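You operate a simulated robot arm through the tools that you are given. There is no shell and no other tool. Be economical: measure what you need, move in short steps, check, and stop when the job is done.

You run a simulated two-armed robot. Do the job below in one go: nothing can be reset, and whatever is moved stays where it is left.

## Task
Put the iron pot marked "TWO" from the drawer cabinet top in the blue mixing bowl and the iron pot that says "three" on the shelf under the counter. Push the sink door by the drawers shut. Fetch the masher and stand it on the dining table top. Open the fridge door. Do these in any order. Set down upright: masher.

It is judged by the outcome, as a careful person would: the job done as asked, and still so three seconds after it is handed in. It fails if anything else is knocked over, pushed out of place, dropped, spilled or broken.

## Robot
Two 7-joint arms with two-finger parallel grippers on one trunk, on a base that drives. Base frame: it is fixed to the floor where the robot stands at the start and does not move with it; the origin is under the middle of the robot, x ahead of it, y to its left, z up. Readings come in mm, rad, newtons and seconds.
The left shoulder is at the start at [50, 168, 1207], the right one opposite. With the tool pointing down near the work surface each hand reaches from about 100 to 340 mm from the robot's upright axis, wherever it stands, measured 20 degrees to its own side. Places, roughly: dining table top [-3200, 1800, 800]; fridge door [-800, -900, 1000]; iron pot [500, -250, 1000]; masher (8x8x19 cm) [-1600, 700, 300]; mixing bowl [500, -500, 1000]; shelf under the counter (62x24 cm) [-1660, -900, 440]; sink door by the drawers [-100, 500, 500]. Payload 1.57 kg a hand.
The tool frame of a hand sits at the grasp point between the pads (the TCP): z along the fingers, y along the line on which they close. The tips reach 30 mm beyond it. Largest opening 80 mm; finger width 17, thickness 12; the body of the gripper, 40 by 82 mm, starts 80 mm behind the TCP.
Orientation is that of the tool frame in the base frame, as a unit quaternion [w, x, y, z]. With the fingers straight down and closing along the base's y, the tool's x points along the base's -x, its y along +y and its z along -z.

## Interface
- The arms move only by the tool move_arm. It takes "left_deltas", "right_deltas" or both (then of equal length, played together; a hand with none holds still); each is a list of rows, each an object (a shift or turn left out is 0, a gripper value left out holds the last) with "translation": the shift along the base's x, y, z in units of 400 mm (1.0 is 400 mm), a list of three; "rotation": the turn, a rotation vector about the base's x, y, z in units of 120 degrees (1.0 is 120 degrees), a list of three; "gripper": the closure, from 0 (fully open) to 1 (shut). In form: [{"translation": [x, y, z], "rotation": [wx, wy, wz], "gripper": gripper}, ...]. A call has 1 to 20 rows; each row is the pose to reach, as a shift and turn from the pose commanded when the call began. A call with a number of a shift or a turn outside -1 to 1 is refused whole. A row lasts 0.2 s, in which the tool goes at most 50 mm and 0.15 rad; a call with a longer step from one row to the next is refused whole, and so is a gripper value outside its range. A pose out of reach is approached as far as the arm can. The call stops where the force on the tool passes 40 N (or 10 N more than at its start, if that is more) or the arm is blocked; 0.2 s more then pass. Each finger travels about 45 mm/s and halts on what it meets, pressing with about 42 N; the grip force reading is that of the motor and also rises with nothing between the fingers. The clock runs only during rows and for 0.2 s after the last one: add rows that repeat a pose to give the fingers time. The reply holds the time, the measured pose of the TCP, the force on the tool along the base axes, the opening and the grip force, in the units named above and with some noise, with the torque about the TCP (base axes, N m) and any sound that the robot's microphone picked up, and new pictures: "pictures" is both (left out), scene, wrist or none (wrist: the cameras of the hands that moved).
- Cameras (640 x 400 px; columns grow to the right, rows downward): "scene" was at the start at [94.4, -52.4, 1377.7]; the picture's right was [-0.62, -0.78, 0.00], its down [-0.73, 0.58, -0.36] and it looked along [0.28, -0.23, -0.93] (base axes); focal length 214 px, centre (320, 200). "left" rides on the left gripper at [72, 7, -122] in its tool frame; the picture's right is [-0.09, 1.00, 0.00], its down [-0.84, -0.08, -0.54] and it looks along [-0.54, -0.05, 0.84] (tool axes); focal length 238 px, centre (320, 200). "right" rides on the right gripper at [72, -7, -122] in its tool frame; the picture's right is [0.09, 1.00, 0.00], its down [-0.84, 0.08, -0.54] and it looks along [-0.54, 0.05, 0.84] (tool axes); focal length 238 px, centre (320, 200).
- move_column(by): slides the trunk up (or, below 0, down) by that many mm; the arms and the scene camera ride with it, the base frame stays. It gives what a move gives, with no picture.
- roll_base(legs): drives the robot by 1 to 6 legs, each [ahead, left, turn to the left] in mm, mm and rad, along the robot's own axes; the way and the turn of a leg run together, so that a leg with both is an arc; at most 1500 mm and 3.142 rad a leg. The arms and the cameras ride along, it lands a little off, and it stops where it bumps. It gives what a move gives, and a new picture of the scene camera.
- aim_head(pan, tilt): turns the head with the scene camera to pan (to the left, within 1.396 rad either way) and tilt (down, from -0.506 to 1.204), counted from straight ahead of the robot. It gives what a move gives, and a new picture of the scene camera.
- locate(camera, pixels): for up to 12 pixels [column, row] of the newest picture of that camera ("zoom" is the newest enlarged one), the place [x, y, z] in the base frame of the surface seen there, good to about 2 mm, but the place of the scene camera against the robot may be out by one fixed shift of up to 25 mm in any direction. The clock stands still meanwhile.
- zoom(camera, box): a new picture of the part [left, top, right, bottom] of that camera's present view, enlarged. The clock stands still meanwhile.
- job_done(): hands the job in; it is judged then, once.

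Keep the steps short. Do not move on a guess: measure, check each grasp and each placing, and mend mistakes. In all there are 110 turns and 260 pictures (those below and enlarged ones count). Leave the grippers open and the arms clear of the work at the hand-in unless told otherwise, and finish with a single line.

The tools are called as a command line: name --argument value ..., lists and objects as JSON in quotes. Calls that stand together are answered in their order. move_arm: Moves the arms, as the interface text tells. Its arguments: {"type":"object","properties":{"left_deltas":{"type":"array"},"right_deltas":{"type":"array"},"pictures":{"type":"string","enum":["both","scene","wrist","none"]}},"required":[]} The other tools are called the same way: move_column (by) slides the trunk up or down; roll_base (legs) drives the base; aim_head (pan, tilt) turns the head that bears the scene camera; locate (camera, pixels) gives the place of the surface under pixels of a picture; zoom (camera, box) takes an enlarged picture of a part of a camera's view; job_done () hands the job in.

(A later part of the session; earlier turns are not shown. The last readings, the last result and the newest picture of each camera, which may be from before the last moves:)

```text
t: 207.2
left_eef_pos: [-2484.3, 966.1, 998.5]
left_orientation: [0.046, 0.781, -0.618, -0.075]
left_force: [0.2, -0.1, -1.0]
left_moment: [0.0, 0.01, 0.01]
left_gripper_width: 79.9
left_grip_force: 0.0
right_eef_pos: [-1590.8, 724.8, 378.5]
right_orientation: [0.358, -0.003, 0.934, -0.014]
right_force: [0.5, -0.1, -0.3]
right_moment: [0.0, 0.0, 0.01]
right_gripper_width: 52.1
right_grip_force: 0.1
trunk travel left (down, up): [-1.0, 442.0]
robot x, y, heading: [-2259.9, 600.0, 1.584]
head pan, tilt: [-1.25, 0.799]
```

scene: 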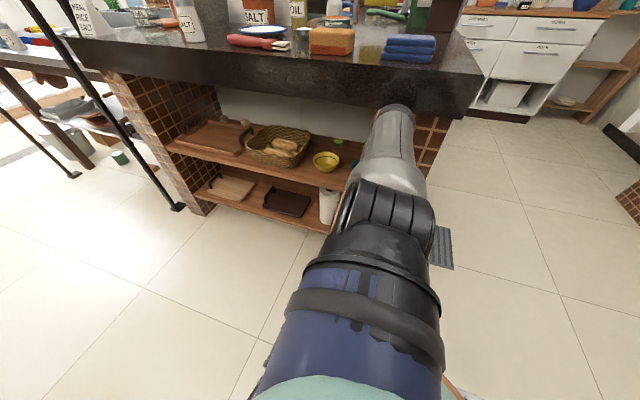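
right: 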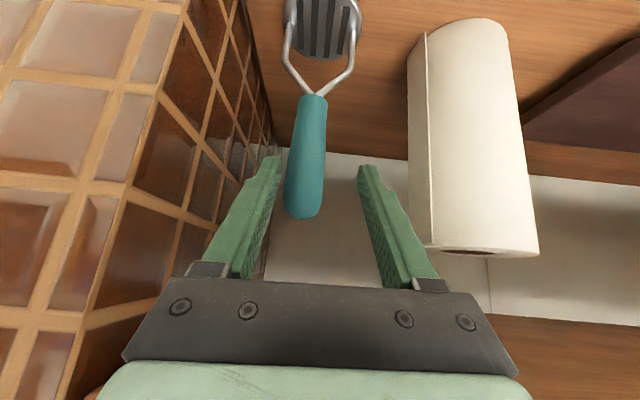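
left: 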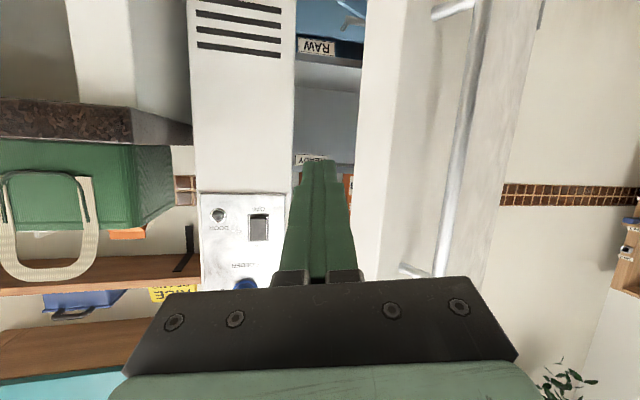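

Handle lies left of centre; shift the base back 13 mm (south), then right 32 mm.

roll_base --legs '[[-13, 0, 0], [0, -32, 0]]'

move_arm --right_deltas '[{"translation": [0, 0, 0]}]' --pictures "wrist"

```text
t: 208.5
left_eef_pos: [-2461.9, 953.8, 1000.3]
left_orientation: [0.046, 0.781, -0.618, -0.075]
left_force: [-0.9, 0.3, -0.3]
left_moment: [0.0, 0.0, -0.01]
left_gripper_width: 80.2
left_grip_force: 0.2
right_eef_pos: [-1581.2, 714.0, 369.5]
right_orientation: [0.342, -0.004, 0.94, -0.012]
right_force: [0.2, 0.1, -0.8]
right_moment: [0.02, 0.0, 0.0]
right_gripper_width: 52.0
right_grip_force: 0.1
trunk travel left (down, up): [-1.0, 442.0]
robot x, y, heading: [-2237.5, 590.2, 1.588]
head pan, tilt: [-1.25, 0.799]
stopped in leg 2: the force on the tool passed its limit at 59 N (the readings are from after the stop); the commanded pose is now the measured one
```

scene: 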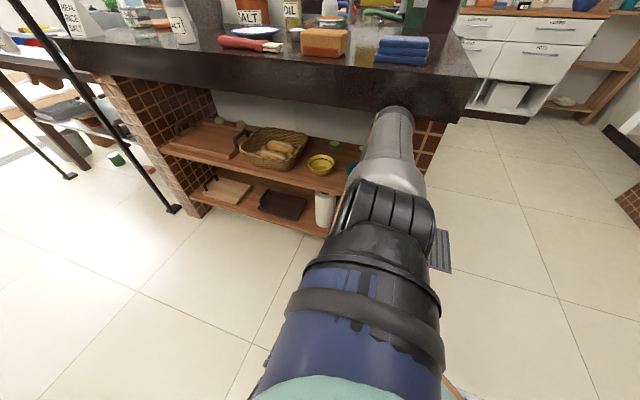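

```text
t: 208.9
left_eef_pos: [-2461.5, 953.6, 999.0]
left_orientation: [0.046, 0.782, -0.618, -0.074]
left_force: [-0.7, 0.8, 0.7]
left_moment: [-0.01, -0.01, 0.0]
left_gripper_width: 80.1
left_grip_force: 0.0
right_eef_pos: [-1580.9, 712.9, 368.2]
right_orientation: [0.341, -0.003, 0.94, -0.012]
right_force: [0.4, -0.4, 0.3]
right_moment: [-0.01, 0.02, -0.04]
right_gripper_width: 51.7
right_grip_force: 0.1
trunk travel left (down, up): [-1.0, 442.0]
robot x, y, heading: [-2238.7, 588.8, 1.585]
head pan, tilt: [-1.25, 0.799]
```

right: 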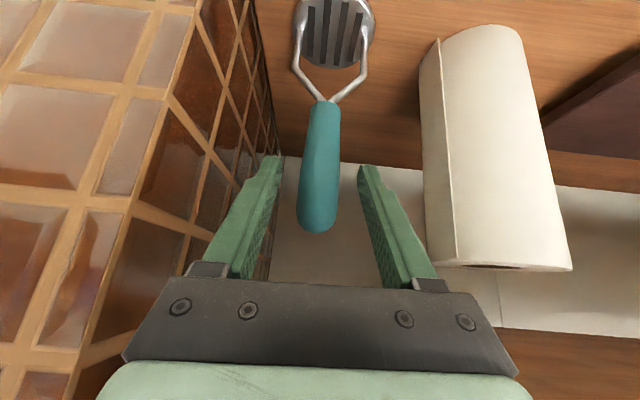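

A part of the hand behind the gripper touched the upper shelf's edge (nothing moved; force now zero). I'll back off 15 mm and go lower, gripping the handle at z≈325.

move_arm --right_deltas '[{"translation": [-0.04, 0, 0]}, {"translation": [-0.04, 0, -0.05]}, {"translation": [-0.04, 0, -0.11]}, {"translation": [-0.04, 0, -0.11]}]' --pictures "none"

```text
t: 209.9
left_eef_pos: [-2461.3, 954.6, 1000.5]
left_orientation: [0.046, 0.782, -0.618, -0.073]
left_force: [-0.2, -0.3, -0.3]
left_moment: [0.0, 0.05, 0.0]
left_gripper_width: 80.0
left_grip_force: 0.1
right_eef_pos: [-1607.9, 705.2, 349.6]
right_orientation: [0.328, 0.007, 0.944, -0.019]
right_force: [0.3, 0.2, -0.3]
right_moment: [0.04, -0.03, 0.01]
right_gripper_width: 52.0
right_grip_force: 0.0
right hand out of reach, approached as far as the arm can: row 2, 3, 4
trunk travel left (down, up): [-1.0, 442.0]
robot x, y, heading: [-2240.3, 587.6, 1.587]
head pan, tilt: [-1.25, 0.799]
```

Out further is lower: shift base west 45, then extend the arm outward.

roll_base --legs '[[8, 45, 0]]'

move_arm --right_deltas '[{"translation": [0.06, 0, 0]}, {"translation": [0.1, 0, 0]}, {"translation": [0.1, 0, 0]}]' --pictures "wrist"

```text
t: 211.0
left_eef_pos: [-2505.5, 960.9, 999.3]
left_orientation: [0.046, 0.781, -0.618, -0.074]
left_force: [-0.3, -0.3, -0.1]
left_moment: [0.04, -0.01, -0.02]
left_gripper_width: 79.9
left_grip_force: 0.0
right_eef_pos: [-1651.6, 712.3, 350.6]
right_orientation: [0.329, 0.006, 0.944, -0.018]
right_force: [-0.1, 0.6, 0.2]
right_moment: [-0.03, 0.01, 0.01]
right_gripper_width: 52.0
right_grip_force: 0.0
trunk travel left (down, up): [-1.0, 442.0]
robot x, y, heading: [-2280.9, 596.1, 1.586]
head pan, tilt: [-1.25, 0.799]
```

scene: 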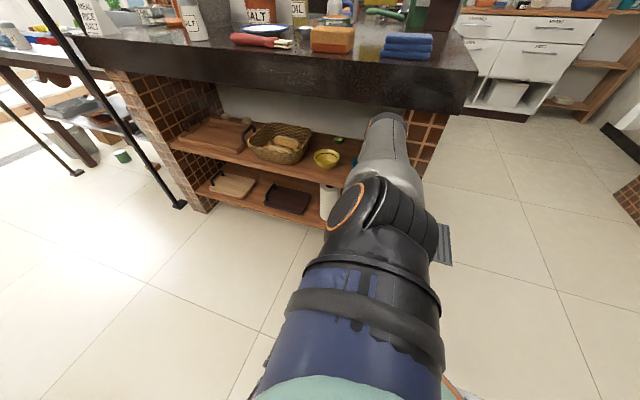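

```text
t: 211.8
left_eef_pos: [-2505.1, 960.5, 999.2]
left_orientation: [0.046, 0.781, -0.619, -0.074]
left_force: [0.2, 0.4, 0.6]
left_moment: [-0.06, 0.04, 0.01]
left_gripper_width: 80.1
left_grip_force: 0.1
right_eef_pos: [-1612.1, 712.7, 350.3]
right_orientation: [0.329, 0.007, 0.944, -0.019]
right_force: [-0.2, 0.3, 0.1]
right_moment: [-0.03, 0.01, 0.01]
right_gripper_width: 51.9
right_grip_force: 0.1
trunk travel left (down, up): [-1.0, 442.0]
robot x, y, heading: [-2282.6, 594.3, 1.586]
head pan, tilt: [-1.25, 0.799]
```

right: 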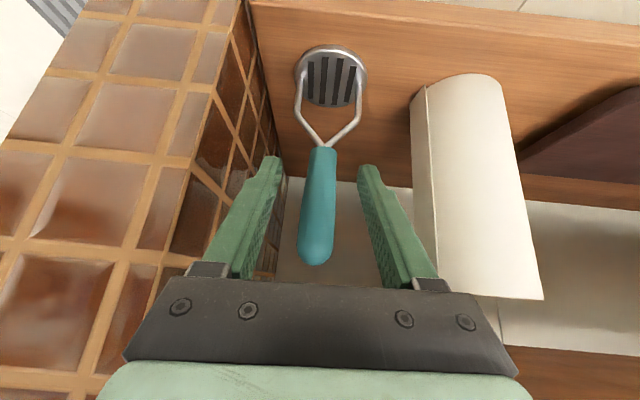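

Well aligned in y now. Lower to 325 with ~10° more tilt, then advance to the handle.

move_arm --right_deltas '[{"translation": [0, 0, -0.03], "rotation": [0, -0.04, 0]}, {"translation": [0, 0, -0.06], "rotation": [0, -0.08, 0]}, {"translation": [0.04, 0, -0.06], "rotation": [0, -0.08, 0]}, {"translation": [0.08, 0, -0.06], "rotation": [0, -0.08, 0]}, {"translation": [0.115, 0, -0.06], "rotation": [0, -0.08, 0]}, {"translation": [0.115, 0, -0.06], "rotation": [0, -0.08, 0]}]' --pictures "wrist"

```text
t: 213.2
left_eef_pos: [-2505.6, 960.3, 999.5]
left_orientation: [0.046, 0.781, -0.618, -0.074]
left_force: [-0.4, 0.8, 0.5]
left_moment: [0.0, 0.03, 0.02]
left_gripper_width: 79.8
left_grip_force: 0.1
right_eef_pos: [-1565.6, 713.3, 325.6]
right_orientation: [0.408, 0.008, 0.913, -0.018]
right_force: [0.2, 0.1, -0.4]
right_moment: [0.02, -0.02, -0.03]
right_gripper_width: 52.0
right_grip_force: 0.0
right hand out of reach, approached as far as the arm can: row 1
trunk travel left (down, up): [-1.0, 442.0]
robot x, y, heading: [-2280.0, 595.8, 1.587]
head pan, tilt: [-1.25, 0.799]
```

right: 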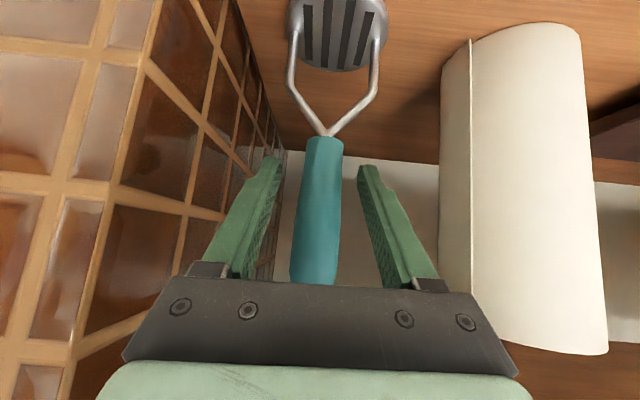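

The handle is between the pads. Close and lift a little.

move_arm --right_deltas '[{"translation": [0.012, 0, 0], "gripper": 0.6}, {"translation": [0.012, 0, 0], "gripper": 1}, {"translation": [0.012, 0, 0], "gripper": 1}, {"translation": [0.012, 0, 0], "gripper": 1}, {"translation": [0.012, 0, 0], "gripper": 1}, {"translation": [0.012, 0, 0], "gripper": 1}, {"translation": [0.012, 0, 0.03], "gripper": 1}, {"translation": [0.0, 0, 0.05], "gripper": 1}, {"translation": [0.0, 0, 0.05], "gripper": 1}]' --pictures "wrist"

```text
t: 215.2
left_eef_pos: [-2504.8, 961.1, 999.4]
left_orientation: [0.047, 0.781, -0.618, -0.075]
left_force: [0.5, 0.1, -0.5]
left_moment: [0.0, -0.01, 0.02]
left_gripper_width: 79.9
left_grip_force: 0.1
right_eef_pos: [-1565.1, 712.9, 346.0]
right_orientation: [0.407, 0.008, 0.913, -0.018]
right_force: [0.5, 0.2, -0.8]
right_moment: [0.01, 0.01, -0.02]
right_gripper_width: 26.1
right_grip_force: 36.7
trunk travel left (down, up): [-1.0, 442.0]
robot x, y, heading: [-2283.8, 596.0, 1.59]
head pan, tilt: [-1.25, 0.799]
```

right: 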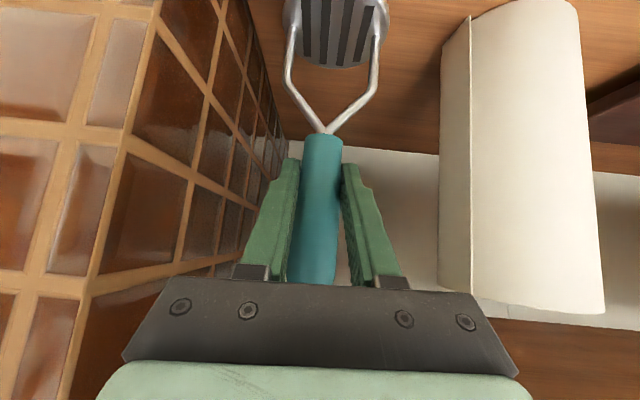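

Held (26 mm) and lifted 20 mm. Withdraw: base west 50 (a spot I stood on before), then arm back 60.

roll_base --legs '[[0, 50, 0]]'

move_arm --right_deltas '[{"translation": [-0.06, 0, 0]}, {"translation": [-0.12, 0, 0.02]}, {"translation": [-0.18, 0, 0.04]}, {"translation": [-0.24, 0, 0.08]}, {"translation": [-0.28, 0, 0.16]}, {"translation": [-0.28, 0, 0.26]}]' --pictures "wrist"

aim_head --pan 0.9 --tilt 0.75

```text
t: 216.3
left_eef_pos: [-2555.1, 960.6, 999.2]
left_orientation: [0.046, 0.782, -0.618, -0.075]
left_force: [0.5, 0.0, 0.5]
left_moment: [0.01, -0.04, -0.02]
left_gripper_width: 79.9
left_grip_force: 0.0
right_eef_pos: [-1614.8, 711.6, 345.9]
right_orientation: [0.407, 0.009, 0.913, -0.019]
right_force: [0.7, 0.4, -1.4]
right_moment: [0.0, 0.02, 0.02]
right_gripper_width: 26.4
right_grip_force: 37.4
trunk travel left (down, up): [-1.0, 442.0]
robot x, y, heading: [-2332.8, 594.8, 1.591]
head pan, tilt: [-1.25, 0.799]
```

scene: 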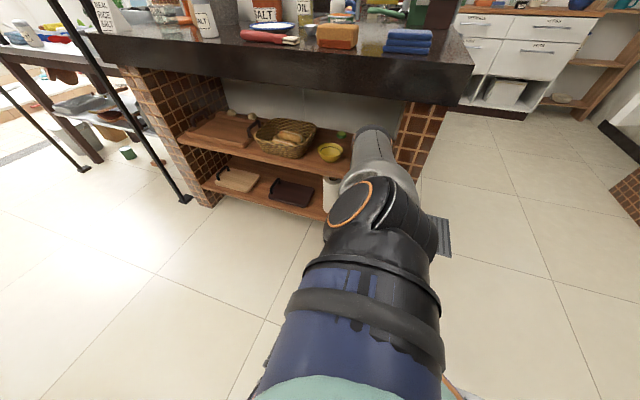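

```text
t: 217.7
left_eef_pos: [-2554.2, 960.9, 1000.1]
left_orientation: [0.046, 0.782, -0.617, -0.074]
left_force: [0.1, -1.0, -0.4]
left_moment: [-0.01, -0.01, 0.01]
left_gripper_width: 79.9
left_grip_force: 0.0
right_eef_pos: [-1738.3, 729.1, 403.3]
right_orientation: [0.407, 0.01, 0.913, -0.023]
right_force: [1.1, -0.2, -1.8]
right_moment: [0.01, 0.01, -0.01]
right_gripper_width: 26.2
right_grip_force: 37.2
right hand out of reach, approached as far as the arm can: row 4, 5, 6
trunk travel left (down, up): [-1.0, 442.0]
robot x, y, heading: [-2334.0, 593.6, 1.584]
head pan, tilt: [-1.25, 0.799]
```

right: 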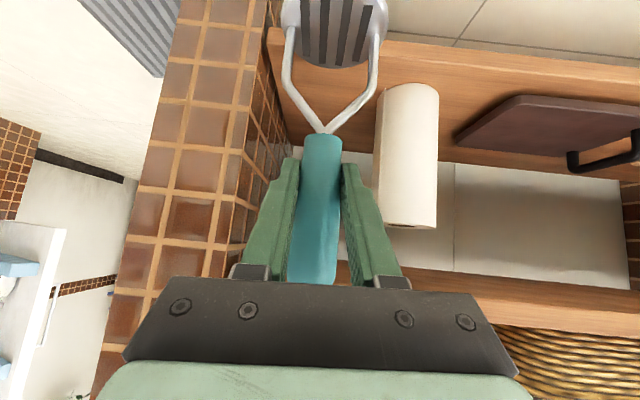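

```text
t: 219.8
left_eef_pos: [-2555.3, 961.5, 998.1]
left_orientation: [0.047, 0.782, -0.617, -0.074]
left_force: [0.0, -0.1, -0.2]
left_moment: [0.01, 0.02, -0.02]
left_gripper_width: 80.0
left_grip_force: 0.1
right_eef_pos: [-1736.8, 728.7, 402.8]
right_orientation: [0.407, 0.01, 0.913, -0.023]
right_force: [0.1, 0.7, -1.8]
right_moment: [0.01, -0.03, -0.03]
right_gripper_width: 26.0
right_grip_force: 36.8
trunk travel left (down, up): [-1.0, 442.0]
robot x, y, heading: [-2333.2, 595.3, 1.593]
head pan, tilt: [0.901, 0.75]
```

scene: 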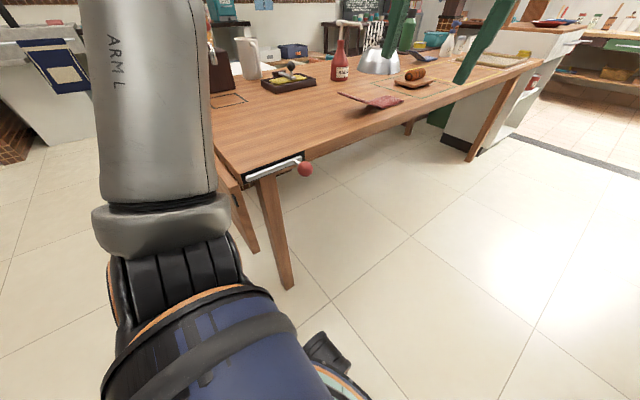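

Masher is clear of the shelf. The dining table has free space near its near corner around (260,125). Measure.

locate --camera "scene" --pixels '[[250, 170], [300, 155], [260, 125], [320, 125], [400, 125], [215, 150], [230, 105], [270, 90], [285, 285], [305, 168], [440, 95], [345, 98]]'

zoom --camera "scene" --box '[200, 40, 440, 200]'

```text
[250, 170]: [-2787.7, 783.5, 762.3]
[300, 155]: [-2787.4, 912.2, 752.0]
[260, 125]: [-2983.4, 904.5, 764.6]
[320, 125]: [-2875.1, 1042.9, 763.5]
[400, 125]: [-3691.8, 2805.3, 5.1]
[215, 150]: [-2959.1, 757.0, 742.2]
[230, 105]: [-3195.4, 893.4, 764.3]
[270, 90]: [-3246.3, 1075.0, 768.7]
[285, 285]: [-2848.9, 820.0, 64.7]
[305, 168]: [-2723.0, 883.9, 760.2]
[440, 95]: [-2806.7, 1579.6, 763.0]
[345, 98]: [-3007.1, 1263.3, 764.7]
```

```text
2.50 times, centred on (320, 120) of scene
```

zoom: 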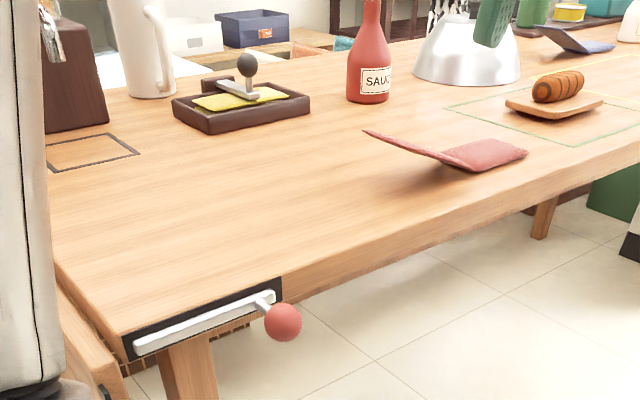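

Table top z≈763, with a free area around (-2900,960). Raise the trunk and the hand, then turn 180° so my right side faces the table.

move_column --by 440

move_arm --right_deltas '[{"translation": [0, 0, 0.1]}, {"translation": [0, 0, 0.2]}, {"translation": [0, 0, 0.3]}, {"translation": [0, 0, 0.4]}, {"translation": [0, 0, 0.4]}]' --pictures "none"

roll_base --legs '[[0, 0, 3.13]]'

aim_head --pan -1.3 --tilt 0.8

```text
refused: 440 is not a number from -400 to 400
```

```text
t: 221.0
left_eef_pos: [-2555.6, 961.0, 999.0]
left_orientation: [0.045, 0.782, -0.618, -0.074]
left_force: [-0.6, 0.2, -0.1]
left_moment: [0.02, 0.01, -0.01]
left_gripper_width: 79.9
left_grip_force: 0.1
right_eef_pos: [-1737.9, 729.9, 562.3]
right_orientation: [0.407, 0.007, 0.913, -0.018]
right_force: [0.2, 0.5, -1.2]
right_moment: [-0.01, 0.03, 0.0]
right_gripper_width: 26.1
right_grip_force: 37.2
right hand out of reach, approached as far as the arm can: row 1
trunk travel left (down, up): [-1.0, 442.0]
robot x, y, heading: [-2328.6, 594.8, 1.59]
head pan, tilt: [0.901, 0.75]
```

```text
t: 226.5
left_eef_pos: [-2418.5, 176.6, 1000.9]
left_orientation: [0.087, 0.861, 0.5, 0.015]
left_force: [-0.7, -0.3, 0.3]
left_moment: [0.0, 0.0, 0.01]
left_gripper_width: 80.0
left_grip_force: 0.0
right_eef_pos: [-2852.3, 917.1, 562.1]
right_orientation: [-0.187, 0.841, -0.35, -0.367]
right_force: [0.5, 1.9, -1.1]
right_moment: [-0.05, -0.02, 0.02]
right_gripper_width: 26.3
right_grip_force: 37.2
trunk travel left (down, up): [-1.0, 442.0]
robot x, y, heading: [-2329.6, 597.0, -2.305]
head pan, tilt: [0.901, 0.75]
stopped in leg 1: the force on the tool passed its limit at 69 N (the readings are from after the stop); the commanded pose is now the measured one
```

scene: 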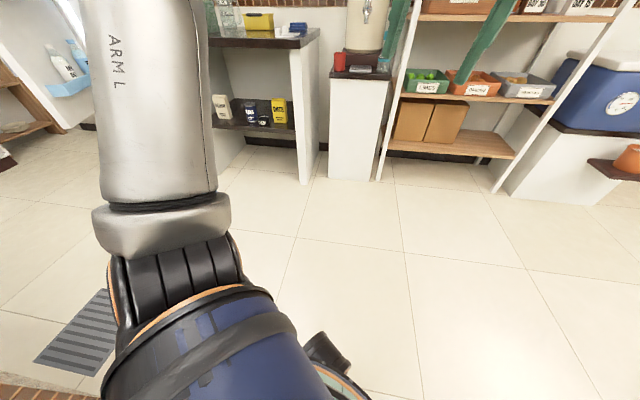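

```text
t: 228.6
left_eef_pos: [-2417.4, 177.1, 998.8]
left_orientation: [0.085, 0.861, 0.5, 0.016]
left_force: [-0.8, 0.5, -1.0]
left_moment: [0.02, 0.01, 0.0]
left_gripper_width: 80.0
left_grip_force: 0.1
right_eef_pos: [-2851.2, 916.5, 562.3]
right_orientation: [-0.189, 0.84, -0.351, -0.367]
right_force: [1.7, -0.1, -2.3]
right_moment: [0.0, 0.05, 0.05]
right_gripper_width: 26.1
right_grip_force: 37.8
trunk travel left (down, up): [-1.0, 442.0]
robot x, y, heading: [-2331.4, 595.9, -2.303]
head pan, tilt: [-1.3, 0.799]
```

scene: 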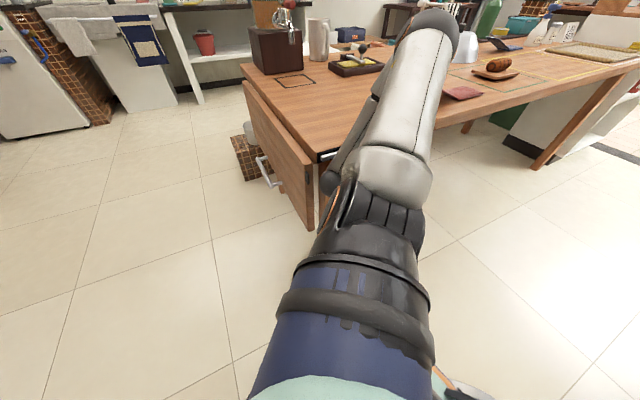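

My mistake: the trunk raise was refused but the turn ran, and the hand bumped the table's side at low height. Undo the turn by 0.6 rad and check the grip before anything else.

roll_base --legs '[[0, 0, -0.7]]'

move_arm --right_deltas '[{"translation": [0, 0, 0]}]' --pictures "both"

```text
t: 230.8
left_eef_pos: [-2667.4, 328.8, 999.1]
left_orientation: [0.086, 0.98, 0.179, -0.015]
left_force: [0.1, -0.3, 0.3]
left_moment: [0.01, 0.0, 0.03]
left_gripper_width: 80.1
left_grip_force: 0.2
right_eef_pos: [-2524.7, 1174.5, 561.5]
right_orientation: [-0.301, 0.672, -0.615, -0.282]
right_force: [-0.4, -0.6, -1.1]
right_moment: [-0.01, 0.01, 0.02]
right_gripper_width: 25.9
right_grip_force: 37.2
trunk travel left (down, up): [-1.0, 442.0]
robot x, y, heading: [-2330.2, 598.4, -3.0]
head pan, tilt: [-1.3, 0.799]
```

scene: 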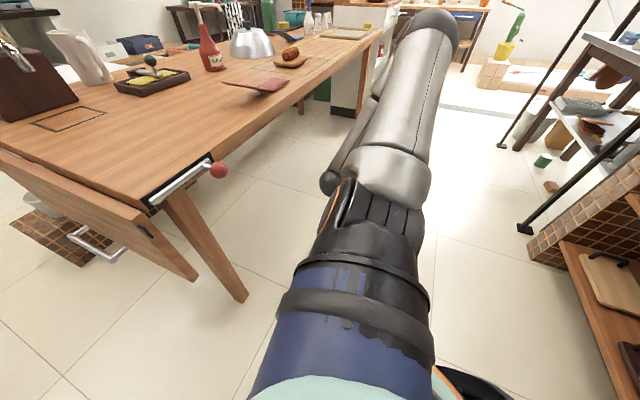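

```text
t: 231.2
left_eef_pos: [-2667.7, 328.5, 998.9]
left_orientation: [0.087, 0.98, 0.177, -0.015]
left_force: [0.0, -0.3, 0.4]
left_moment: [-0.01, -0.02, -0.02]
left_gripper_width: 80.0
left_grip_force: 0.2
right_eef_pos: [-2526.3, 1173.8, 562.0]
right_orientation: [-0.302, 0.671, -0.616, -0.281]
right_force: [-0.3, -0.4, -1.4]
right_moment: [-0.05, -0.03, -0.05]
right_gripper_width: 26.2
right_grip_force: 37.2
trunk travel left (down, up): [-1.0, 442.0]
robot x, y, heading: [-2329.3, 595.8, -3.001]
head pan, tilt: [-1.3, 0.799]
```

scene: 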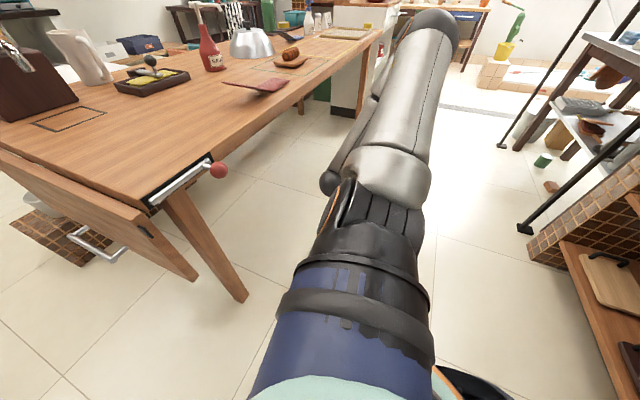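
right: 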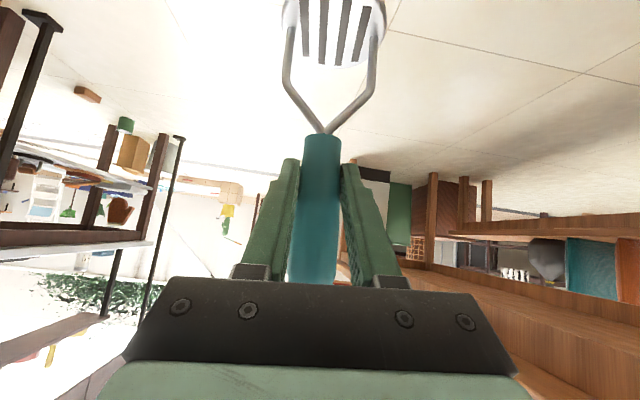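

Masher is still held the same way and nothing on the table has moved. Now raise the trunk by 400 — alone — and verify.

move_column --by 400

```text
t: 235.1
left_eef_pos: [-2667.1, 328.7, 1399.4]
left_orientation: [0.087, 0.98, 0.178, -0.014]
left_force: [0.1, -0.3, 0.1]
left_moment: [0.0, 0.01, 0.03]
left_gripper_width: 80.0
left_grip_force: 0.1
right_eef_pos: [-2525.4, 1173.8, 962.2]
right_orientation: [-0.302, 0.671, -0.616, -0.282]
right_force: [0.2, -0.1, -1.6]
right_moment: [0.0, 0.02, 0.01]
right_gripper_width: 26.2
right_grip_force: 37.0
trunk travel left (down, up): [-401.0, 42.0]
robot x, y, heading: [-2329.2, 592.1, -3.005]
head pan, tilt: [-1.3, 0.799]
```

The masher's bottom is now at ~840, above the table (763). Shift slightly and turn so it hangs over the free area, then look.

roll_base --legs '[[44, -47, 0], [0, 0, 0.67]]'

move_arm --right_deltas '[{"translation": [0, 0, 0]}]' --pictures "wrist"

locate --camera "right" --pixels '[[335, 15], [200, 20], [460, 20], [200, 100], [460, 100], [420, 200], [220, 200], [280, 10], [400, 10], [320, 90], [100, 60], [560, 60]]'

```text
t: 238.0
left_eef_pos: [-2481.9, 220.1, 1399.3]
left_orientation: [0.086, 0.869, 0.487, 0.015]
left_force: [-0.2, 0.6, 0.7]
left_moment: [0.02, 0.01, 0.04]
left_gripper_width: 79.9
left_grip_force: 0.1
right_eef_pos: [-2892.2, 973.8, 962.2]
right_orientation: [-0.194, 0.835, -0.363, -0.364]
right_force: [-0.7, 0.4, -1.4]
right_moment: [0.01, -0.01, 0.0]
right_gripper_width: 26.0
right_grip_force: 36.7
trunk travel left (down, up): [-401.0, 42.0]
robot x, y, heading: [-2383.6, 636.2, -2.342]
head pan, tilt: [-1.3, 0.799]
```

scene: 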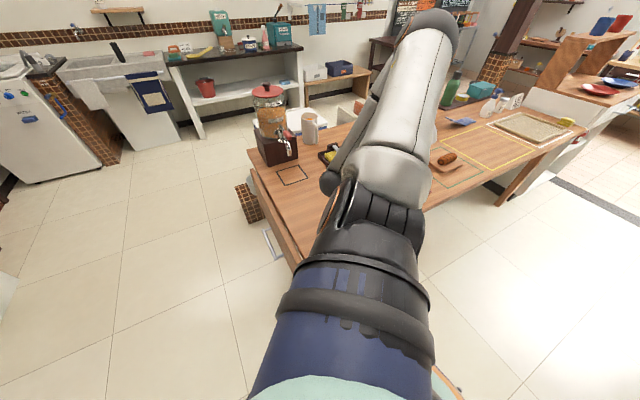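

```text
t: 238.4
left_eef_pos: [-2483.6, 219.7, 1399.9]
left_orientation: [0.087, 0.869, 0.487, 0.014]
left_force: [-0.3, 0.8, -0.1]
left_moment: [0.02, -0.02, -0.02]
left_gripper_width: 79.9
left_grip_force: 0.1
right_eef_pos: [-2891.1, 972.6, 962.4]
right_orientation: [-0.194, 0.835, -0.364, -0.364]
right_force: [-0.2, -0.5, -1.9]
right_moment: [-0.02, 0.04, 0.02]
right_gripper_width: 25.9
right_grip_force: 37.2
trunk travel left (down, up): [-401.0, 42.0]
robot x, y, heading: [-2385.6, 634.8, -2.335]
head pan, tilt: [-1.3, 0.799]
```

right: 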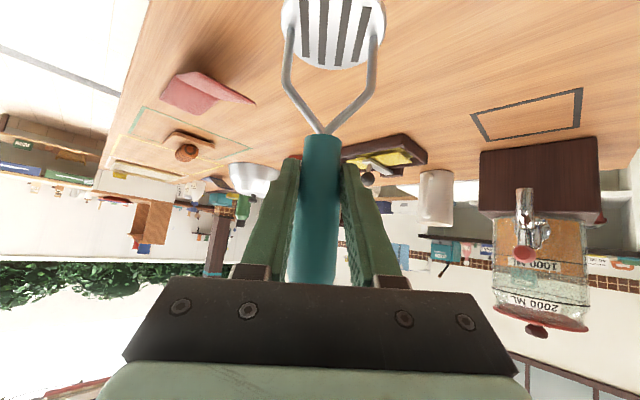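

```text
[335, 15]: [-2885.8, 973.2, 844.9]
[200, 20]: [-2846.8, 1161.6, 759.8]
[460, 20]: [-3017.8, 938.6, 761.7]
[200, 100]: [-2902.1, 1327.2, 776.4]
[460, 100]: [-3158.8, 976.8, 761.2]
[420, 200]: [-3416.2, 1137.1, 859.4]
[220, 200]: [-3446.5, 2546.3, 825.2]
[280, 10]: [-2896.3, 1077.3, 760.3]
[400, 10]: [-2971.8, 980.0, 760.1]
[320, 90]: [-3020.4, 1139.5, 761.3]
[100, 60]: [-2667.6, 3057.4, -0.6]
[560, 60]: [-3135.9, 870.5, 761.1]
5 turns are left
```

Only 5 turns left, so I'll batch carefully. The table spot below is bare. Lower the masher 78 mm onto the table, open, and back out along the finger axis.

move_arm --right_deltas '[{"translation": [0, 0, -0.07]}, {"translation": [0, 0, -0.13]}, {"translation": [0, 0, -0.18]}, {"translation": [0, 0, -0.194]}, {"translation": [0, 0, -0.196]}, {"translation": [0, 0, -0.196]}]' --pictures "none"

move_arm --right_deltas '[{"gripper": 0.5}, {"gripper": 0.3}, {"gripper": 0.2}, {"gripper": 0.2}, {"gripper": 0.2}]' --pictures "none"

move_arm --right_deltas '[{"translation": [0.035, -0.044, 0.05]}, {"translation": [0.07, -0.088, 0.1]}, {"translation": [0.105, -0.133, 0.15]}, {"translation": [0.14, -0.177, 0.2]}, {"translation": [0.16, -0.2, 0.3]}]' --pictures "wrist"

```text
t: 239.8
left_eef_pos: [-2480.3, 218.8, 1399.1]
left_orientation: [0.086, 0.869, 0.487, 0.013]
left_force: [-0.5, 0.0, -0.3]
left_moment: [0.01, 0.02, 0.02]
left_gripper_width: 80.0
left_grip_force: 0.1
right_eef_pos: [-2892.4, 973.9, 886.5]
right_orientation: [-0.196, 0.833, -0.364, -0.369]
right_force: [2.4, 3.1, 21.9]
right_moment: [-0.24, 0.13, -0.01]
right_gripper_width: 26.1
right_grip_force: 37.5
trunk travel left (down, up): [-401.0, 42.0]
robot x, y, heading: [-2381.4, 636.9, -2.334]
head pan, tilt: [-1.3, 0.799]
```

```text
t: 241.0
left_eef_pos: [-2482.5, 220.4, 1399.2]
left_orientation: [0.087, 0.869, 0.487, 0.015]
left_force: [-0.7, -0.6, 0.6]
left_moment: [-0.02, -0.01, -0.03]
left_gripper_width: 79.9
left_grip_force: 0.2
right_eef_pos: [-2891.0, 972.2, 883.6]
right_orientation: [-0.194, 0.835, -0.363, -0.365]
right_force: [0.0, 0.7, -0.3]
right_moment: [0.0, 0.0, -0.04]
right_gripper_width: 63.9
right_grip_force: 0.2
trunk travel left (down, up): [-401.0, 42.0]
robot x, y, heading: [-2383.9, 632.6, -2.334]
head pan, tilt: [-1.3, 0.799]
```

```text
t: 242.2
left_eef_pos: [-2482.1, 219.9, 1399.3]
left_orientation: [0.086, 0.869, 0.488, 0.014]
left_force: [0.0, -0.2, -0.1]
left_moment: [0.0, 0.01, 0.02]
left_gripper_width: 79.8
left_grip_force: 0.1
right_eef_pos: [-2864.0, 896.8, 972.3]
right_orientation: [-0.195, 0.835, -0.363, -0.365]
right_force: [-0.6, -0.3, -0.1]
right_moment: [-0.03, 0.01, -0.01]
right_gripper_width: 64.1
right_grip_force: 0.1
right hand out of reach, approached as far as the arm can: row 4, 5
trunk travel left (down, up): [-401.0, 42.0]
robot x, y, heading: [-2382.9, 638.5, -2.335]
head pan, tilt: [-1.3, 0.799]
4 turns are left
```

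right: 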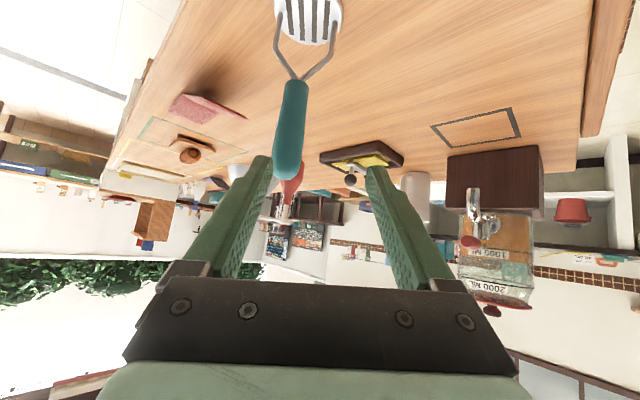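

The masher stands upright on the table, hand clear. Now batch: move off, fold the right hand upright and in, drive along the corridor to the sink door, lower the trunk, set the left hand pointing forward at z≈740, and look.

roll_base --legs '[[89, 196, 0]]'

move_arm --right_deltas '[{"translation": [0.022, -0.079, 0.01], "rotation": [-0.04, -0.0316, 0], "gripper": 0.2}, {"translation": [0.044, -0.158, 0.02], "rotation": [-0.08, -0.0632, 0]}, {"translation": [0.066, -0.237, 0.03], "rotation": [-0.12, -0.0948, 0]}, {"translation": [0.088, -0.316, 0.04], "rotation": [-0.16, -0.1264, 0]}, {"translation": [0.11, -0.395, 0.05], "rotation": [-0.2, -0.158, 0]}, {"translation": [0.132, -0.474, 0.05], "rotation": [-0.24, -0.19, 0]}, {"translation": [0.155, -0.553, 0.05], "rotation": [-0.28, -0.222, 0]}, {"translation": [0.1775, -0.63, 0.05], "rotation": [-0.319, -0.2525, 0]}, {"translation": [0.1775, -0.63, 0.05], "rotation": [-0.319, -0.2525, 0]}]' --pictures "none"

roll_base --legs '[[0, 0, 2.335], [0, -408, 0], [1500, 0, 0], [623, 0, 0], [0, -280, 0], [0, 0, 1.571]]'

move_column --by -400

move_arm --left_deltas '[{"translation": [0.045, 0.028, -0.054], "gripper": 1}, {"translation": [0.09, 0.056, -0.108], "gripper": 1}, {"translation": [0.135, 0.084, -0.162], "rotation": [0.06, 0, 0]}, {"translation": [0.18, 0.112, -0.216], "rotation": [0.12, 0, 0]}, {"translation": [0.225, 0.14, -0.27], "rotation": [0.18, 0, 0]}, {"translation": [0.27, 0.168, -0.325], "rotation": [0.24, 0, 0]}, {"translation": [0.315, 0.196, -0.38], "rotation": [0.3, 0, 0]}, {"translation": [0.36, 0.224, -0.434], "rotation": [0.36, 0, 0]}, {"translation": [0.405, 0.252, -0.488], "rotation": [0.42, 0, 0]}, {"translation": [0.45, 0.28, -0.542], "rotation": [0.48, 0, 0]}, {"translation": [0.5, 0.308, -0.596], "rotation": [0.54, 0, 0]}, {"translation": [0.545, 0.335, -0.65], "rotation": [0.6, 0, 0]}, {"translation": [0.545, 0.335, -0.65], "rotation": [0.6, 0, 0]}]' --pictures "wrist"

aim_head --pan 0.1 --tilt 0.6

locate --camera "left" --pixels '[[320, 60], [200, 60], [440, 60], [320, 120], [200, 120], [440, 120], [120, 100], [540, 100], [260, 90], [380, 90], [60, 60], [600, 60]]'

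```text
t: 244.5
left_eef_pos: [-2402.1, 21.8, 1399.5]
left_orientation: [0.086, 0.869, 0.488, 0.014]
left_force: [-0.4, -0.2, -0.1]
left_moment: [0.03, 0.02, 0.0]
left_gripper_width: 80.1
left_grip_force: 0.1
right_eef_pos: [-2785.0, 697.4, 972.3]
right_orientation: [-0.194, 0.835, -0.364, -0.364]
right_force: [0.2, -0.5, 0.1]
right_moment: [-0.02, -0.01, -0.02]
right_gripper_width: 64.0
right_grip_force: 0.1
trunk travel left (down, up): [-401.0, 42.0]
robot x, y, heading: [-2304.9, 436.1, -2.334]
head pan, tilt: [-1.3, 0.799]
```

scene: 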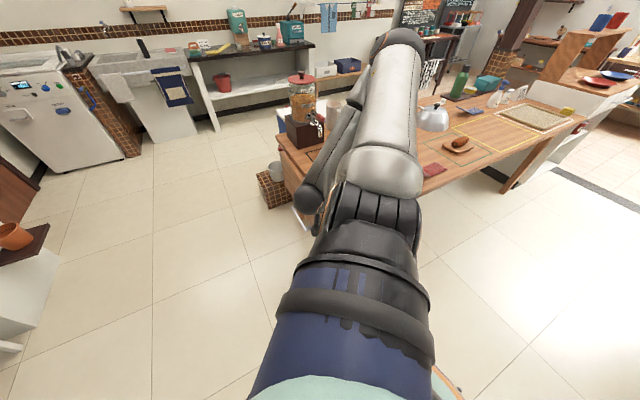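

```text
t: 246.5
left_eef_pos: [-2403.5, 21.0, 1398.4]
left_orientation: [0.087, 0.869, 0.487, 0.014]
left_force: [-0.1, -0.7, 0.4]
left_moment: [-0.01, 0.0, -0.01]
left_gripper_width: 79.9
left_grip_force: 0.0
right_eef_pos: [-2714.8, 446.6, 990.7]
right_orientation: [0.0, 0.917, -0.4, 0.0]
right_force: [-1.2, -0.3, -0.3]
right_moment: [0.01, -0.02, 0.0]
right_gripper_width: 63.9
right_grip_force: 0.2
right hand out of reach, approached as far as the arm can: row 1, 2, 3, 4, 5
trunk travel left (down, up): [-401.0, 42.0]
robot x, y, heading: [-2303.2, 436.6, -2.331]
head pan, tilt: [-1.3, 0.799]
```

```text
t: 264.8
left_eef_pos: [-167.1, 225.2, 1408.7]
left_orientation: [0.034, -0.086, 0.992, 0.081]
left_force: [0.7, -0.1, 1.0]
left_moment: [-0.05, -0.03, -0.01]
left_gripper_width: 80.2
left_grip_force: 0.1
right_eef_pos: [-292.6, -279.5, 992.4]
right_orientation: [-0.006, 0.726, 0.688, -0.009]
right_force: [0.6, -0.6, 0.5]
right_moment: [0.0, 0.03, -0.01]
right_gripper_width: 63.9
right_grip_force: 0.0
trunk travel left (down, up): [-401.0, 42.0]
robot x, y, heading: [-521.6, 23.8, -0.044]
head pan, tilt: [-1.3, 0.799]
stopped in leg 4: the robot was blocked; the commanded pose is now the measured one
```

scene: 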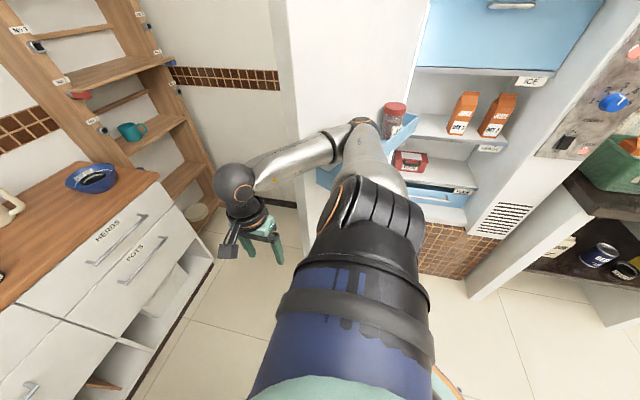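

```text
t: 266.2
left_eef_pos: [-149.4, 258.2, 1309.0]
left_orientation: [0.025, -0.092, 0.993, 0.071]
left_force: [-0.4, 0.6, 0.6]
left_moment: [0.04, -0.04, -0.02]
left_gripper_width: 80.5
left_grip_force: 0.0
right_eef_pos: [-275.9, -318.7, 933.3]
right_orientation: [0.076, 0.742, 0.663, -0.073]
right_force: [-0.2, 0.4, -0.3]
right_moment: [0.02, 0.01, -0.01]
right_gripper_width: 64.1
right_grip_force: 0.2
trunk travel left (down, up): [-315.0, 128.0]
robot x, y, heading: [-517.5, 24.2, -0.032]
head pan, tilt: [-1.3, 0.799]
stopped: the arm was blocked; the commanded pose is now the measured one
```

```text
t: 269.0
left_eef_pos: [68.9, 381.9, 1049.0]
left_orientation: [0.074, -0.063, 0.762, 0.641]
left_force: [0.3, -0.1, -0.2]
left_moment: [-0.01, 0.03, -0.02]
left_gripper_width: 0.0
left_grip_force: 21.9
right_eef_pos: [-276.4, -318.6, 934.1]
right_orientation: [0.072, 0.74, 0.664, -0.074]
right_force: [-0.1, -0.9, 0.2]
right_moment: [-0.03, 0.02, 0.0]
right_gripper_width: 64.0
right_grip_force: 0.1
trunk travel left (down, up): [-315.0, 128.0]
robot x, y, heading: [-520.0, 20.9, -0.031]
head pan, tilt: [-1.3, 0.799]
```

left: 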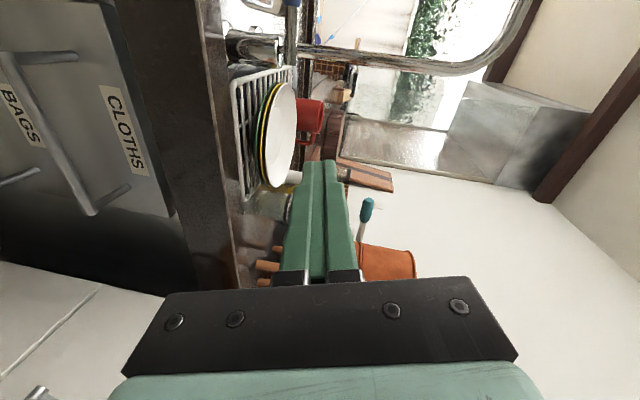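

```text
t: 270.5
left_eef_pos: [69.6, 383.1, 1048.6]
left_orientation: [0.074, -0.064, 0.761, 0.642]
left_force: [-0.5, -0.4, -0.6]
left_moment: [0.02, -0.02, -0.01]
left_gripper_width: 0.0
left_grip_force: 20.9
right_eef_pos: [-277.9, -318.0, 934.1]
right_orientation: [0.073, 0.741, 0.664, -0.075]
right_force: [0.3, 0.1, 1.0]
right_moment: [-0.01, -0.01, 0.02]
right_gripper_width: 63.9
right_grip_force: 0.0
trunk travel left (down, up): [-315.0, 128.0]
robot x, y, heading: [-518.3, 22.8, -0.031]
head pan, tilt: [0.099, 0.6]
```

scene: 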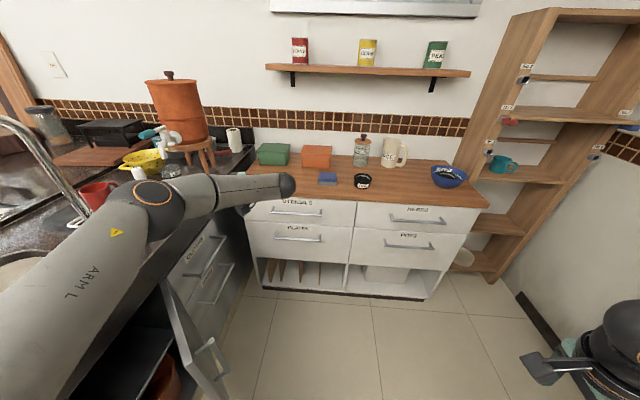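

```text
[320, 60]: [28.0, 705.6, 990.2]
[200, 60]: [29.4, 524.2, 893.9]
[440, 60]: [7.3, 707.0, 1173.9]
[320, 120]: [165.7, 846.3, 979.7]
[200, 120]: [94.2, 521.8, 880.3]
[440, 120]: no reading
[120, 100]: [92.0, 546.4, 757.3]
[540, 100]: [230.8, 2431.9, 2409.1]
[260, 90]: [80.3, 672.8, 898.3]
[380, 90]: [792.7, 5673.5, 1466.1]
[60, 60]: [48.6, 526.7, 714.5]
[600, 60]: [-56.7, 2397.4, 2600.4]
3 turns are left
```

The drive stopped because my right elbow met the open fridge door (it just swung further open). I'll unload the elbow, back away, place the left hand (already pointing north) in front of the sink door, lower the trunk, and push north until it resists.

move_column --by 60

roll_base --legs '[[-60, 40, 0], [-159, 0, 0], [0, -83, 0]]'

move_column --by -370

aim_head --pan 0.55 --tilt 0.75

roll_base --legs '[[0, 205, 0]]'

move_arm --left_deltas '[{"translation": [0, 0, 0], "gripper": 1}]' --pictures "wrist"

locate --camera "scene" --pixels '[[200, 200], [260, 200], [320, 200], [380, 200], [440, 200], [260, 260], [320, 260], [380, 260], [440, 260], [380, 320], [320, 320], [260, 320]]'

```text
t: 271.5
left_eef_pos: [59.9, 366.3, 1121.4]
left_orientation: [0.079, -0.066, 0.755, 0.647]
left_force: [0.1, 0.3, 0.4]
left_moment: [-0.01, 0.01, -0.02]
left_gripper_width: 0.0
left_grip_force: 21.6
right_eef_pos: [-292.0, -326.6, 984.5]
right_orientation: [0.057, 0.739, 0.668, -0.065]
right_force: [0.5, 0.1, 1.0]
right_moment: [-0.02, 0.02, 0.01]
right_gripper_width: 64.0
right_grip_force: 0.1
trunk travel left (down, up): [-375.0, 68.0]
robot x, y, heading: [-514.5, 23.5, -0.03]
head pan, tilt: [0.099, 0.6]
```

```text
t: 274.6
left_eef_pos: [-145.7, 324.5, 1115.2]
left_orientation: [0.073, -0.062, 0.752, 0.652]
left_force: [0.1, -0.2, -0.6]
left_moment: [-0.01, 0.01, -0.03]
left_gripper_width: 0.0
left_grip_force: 21.7
right_eef_pos: [-490.7, -373.9, 981.5]
right_orientation: [0.057, 0.744, 0.662, -0.066]
right_force: [-1.0, 0.8, -0.2]
right_moment: [0.0, -0.01, 0.01]
right_gripper_width: 64.0
right_grip_force: 0.0
trunk travel left (down, up): [-375.0, 68.0]
robot x, y, heading: [-738.3, -16.7, -0.027]
head pan, tilt: [0.099, 0.6]
```

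scene: 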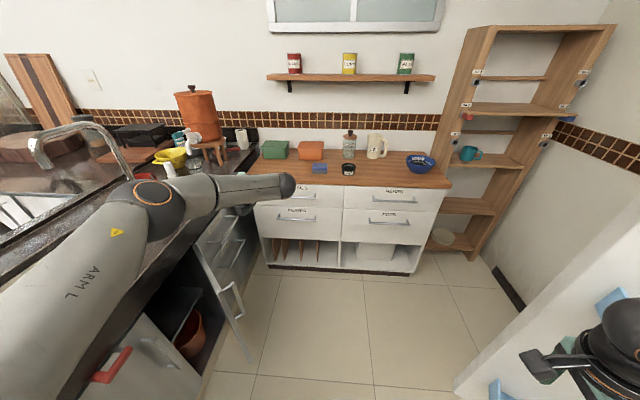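

```text
t: 278.1
left_eef_pos: [-146.3, 324.6, 743.5]
left_orientation: [0.072, -0.061, 0.753, 0.651]
left_force: [-0.2, -0.1, 0.3]
left_moment: [-0.01, 0.0, 0.02]
left_gripper_width: 0.0
left_grip_force: 21.1
right_eef_pos: [-490.2, -373.2, 610.8]
right_orientation: [0.057, 0.744, 0.662, -0.066]
right_force: [0.1, 0.5, -0.2]
right_moment: [0.03, 0.01, 0.01]
right_gripper_width: 63.9
right_grip_force: 0.0
trunk travel left (down, up): [-5.0, 438.0]
robot x, y, heading: [-735.7, -16.1, -0.029]
head pan, tilt: [0.099, 0.6]
```

```text
t: 279.0
left_eef_pos: [-146.4, 325.1, 743.5]
left_orientation: [0.071, -0.061, 0.752, 0.652]
left_force: [0.3, 0.0, -0.7]
left_moment: [-0.06, 0.0, 0.01]
left_gripper_width: 0.0
left_grip_force: 20.9
right_eef_pos: [-491.0, -373.1, 611.7]
right_orientation: [0.058, 0.744, 0.663, -0.065]
right_force: [0.2, -0.2, 0.0]
right_moment: [0.0, 0.03, -0.01]
right_gripper_width: 64.0
right_grip_force: 0.0
trunk travel left (down, up): [-5.0, 438.0]
robot x, y, heading: [-736.7, -16.0, -0.027]
head pan, tilt: [0.55, 0.75]
```

scene: 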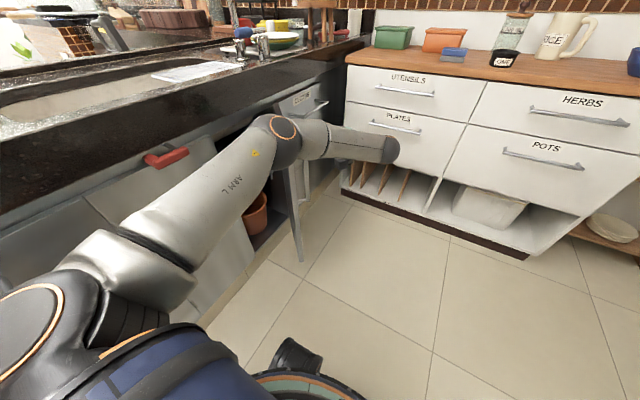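

```text
t: 281.5
left_eef_pos: [-141.5, 515.7, 743.5]
left_orientation: [0.073, -0.055, 0.754, 0.65]
left_force: [-0.6, -1.1, 1.0]
left_moment: [0.01, -0.01, 0.03]
left_gripper_width: 0.1
left_grip_force: 21.5
right_eef_pos: [-485.8, -171.4, 610.9]
right_orientation: [0.057, 0.745, 0.661, -0.066]
right_force: [0.8, 0.1, -0.1]
right_moment: [0.0, -0.03, -0.01]
right_gripper_width: 64.0
right_grip_force: 0.0
trunk travel left (down, up): [-5.0, 438.0]
robot x, y, heading: [-730.9, 187.8, -0.031]
head pan, tilt: [0.55, 0.75]
stopped in leg 1: the force on the tool passed its limit at 47 N (the readings are from after the stop); the commanded pose is now the measured one
```

scene: 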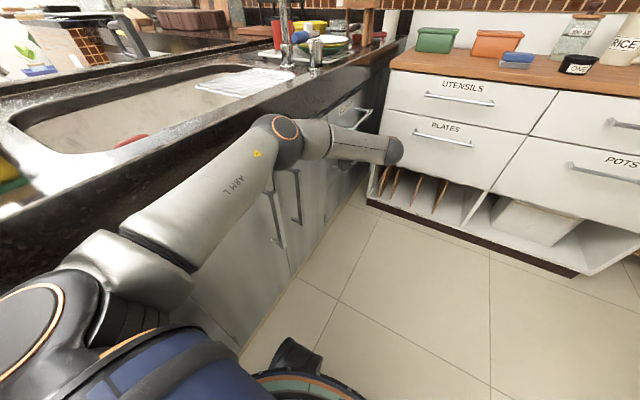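

```text
t: 281.9
left_eef_pos: [-139.8, 516.6, 744.1]
left_orientation: [0.074, -0.055, 0.754, 0.65]
left_force: [0.3, -2.1, 0.9]
left_moment: [0.02, 0.01, 0.0]
left_gripper_width: 0.0
left_grip_force: 21.5
right_eef_pos: [-486.4, -172.4, 611.4]
right_orientation: [0.057, 0.745, 0.661, -0.066]
right_force: [0.3, 0.5, 0.1]
right_moment: [0.0, 0.01, -0.01]
right_gripper_width: 64.0
right_grip_force: 0.0
trunk travel left (down, up): [-5.0, 438.0]
robot x, y, heading: [-732.9, 191.2, -0.037]
head pan, tilt: [0.55, 0.75]
```

left: 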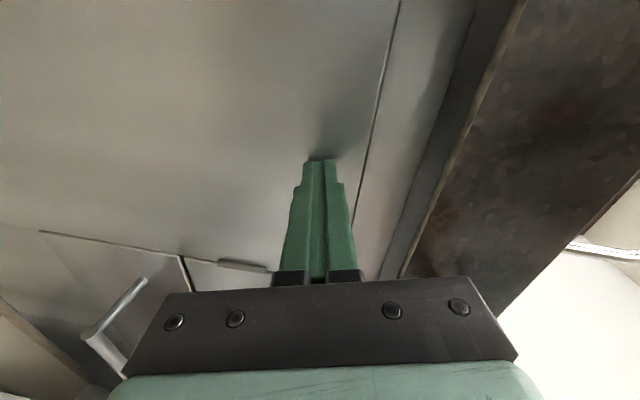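

```text
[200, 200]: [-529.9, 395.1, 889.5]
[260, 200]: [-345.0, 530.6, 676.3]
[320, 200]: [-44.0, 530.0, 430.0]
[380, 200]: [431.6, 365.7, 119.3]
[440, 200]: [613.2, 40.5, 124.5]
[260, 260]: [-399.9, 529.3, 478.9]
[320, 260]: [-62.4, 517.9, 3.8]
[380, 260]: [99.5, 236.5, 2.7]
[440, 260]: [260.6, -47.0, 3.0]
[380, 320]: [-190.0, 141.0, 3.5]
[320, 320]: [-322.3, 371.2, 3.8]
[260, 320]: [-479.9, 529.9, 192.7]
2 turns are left
```

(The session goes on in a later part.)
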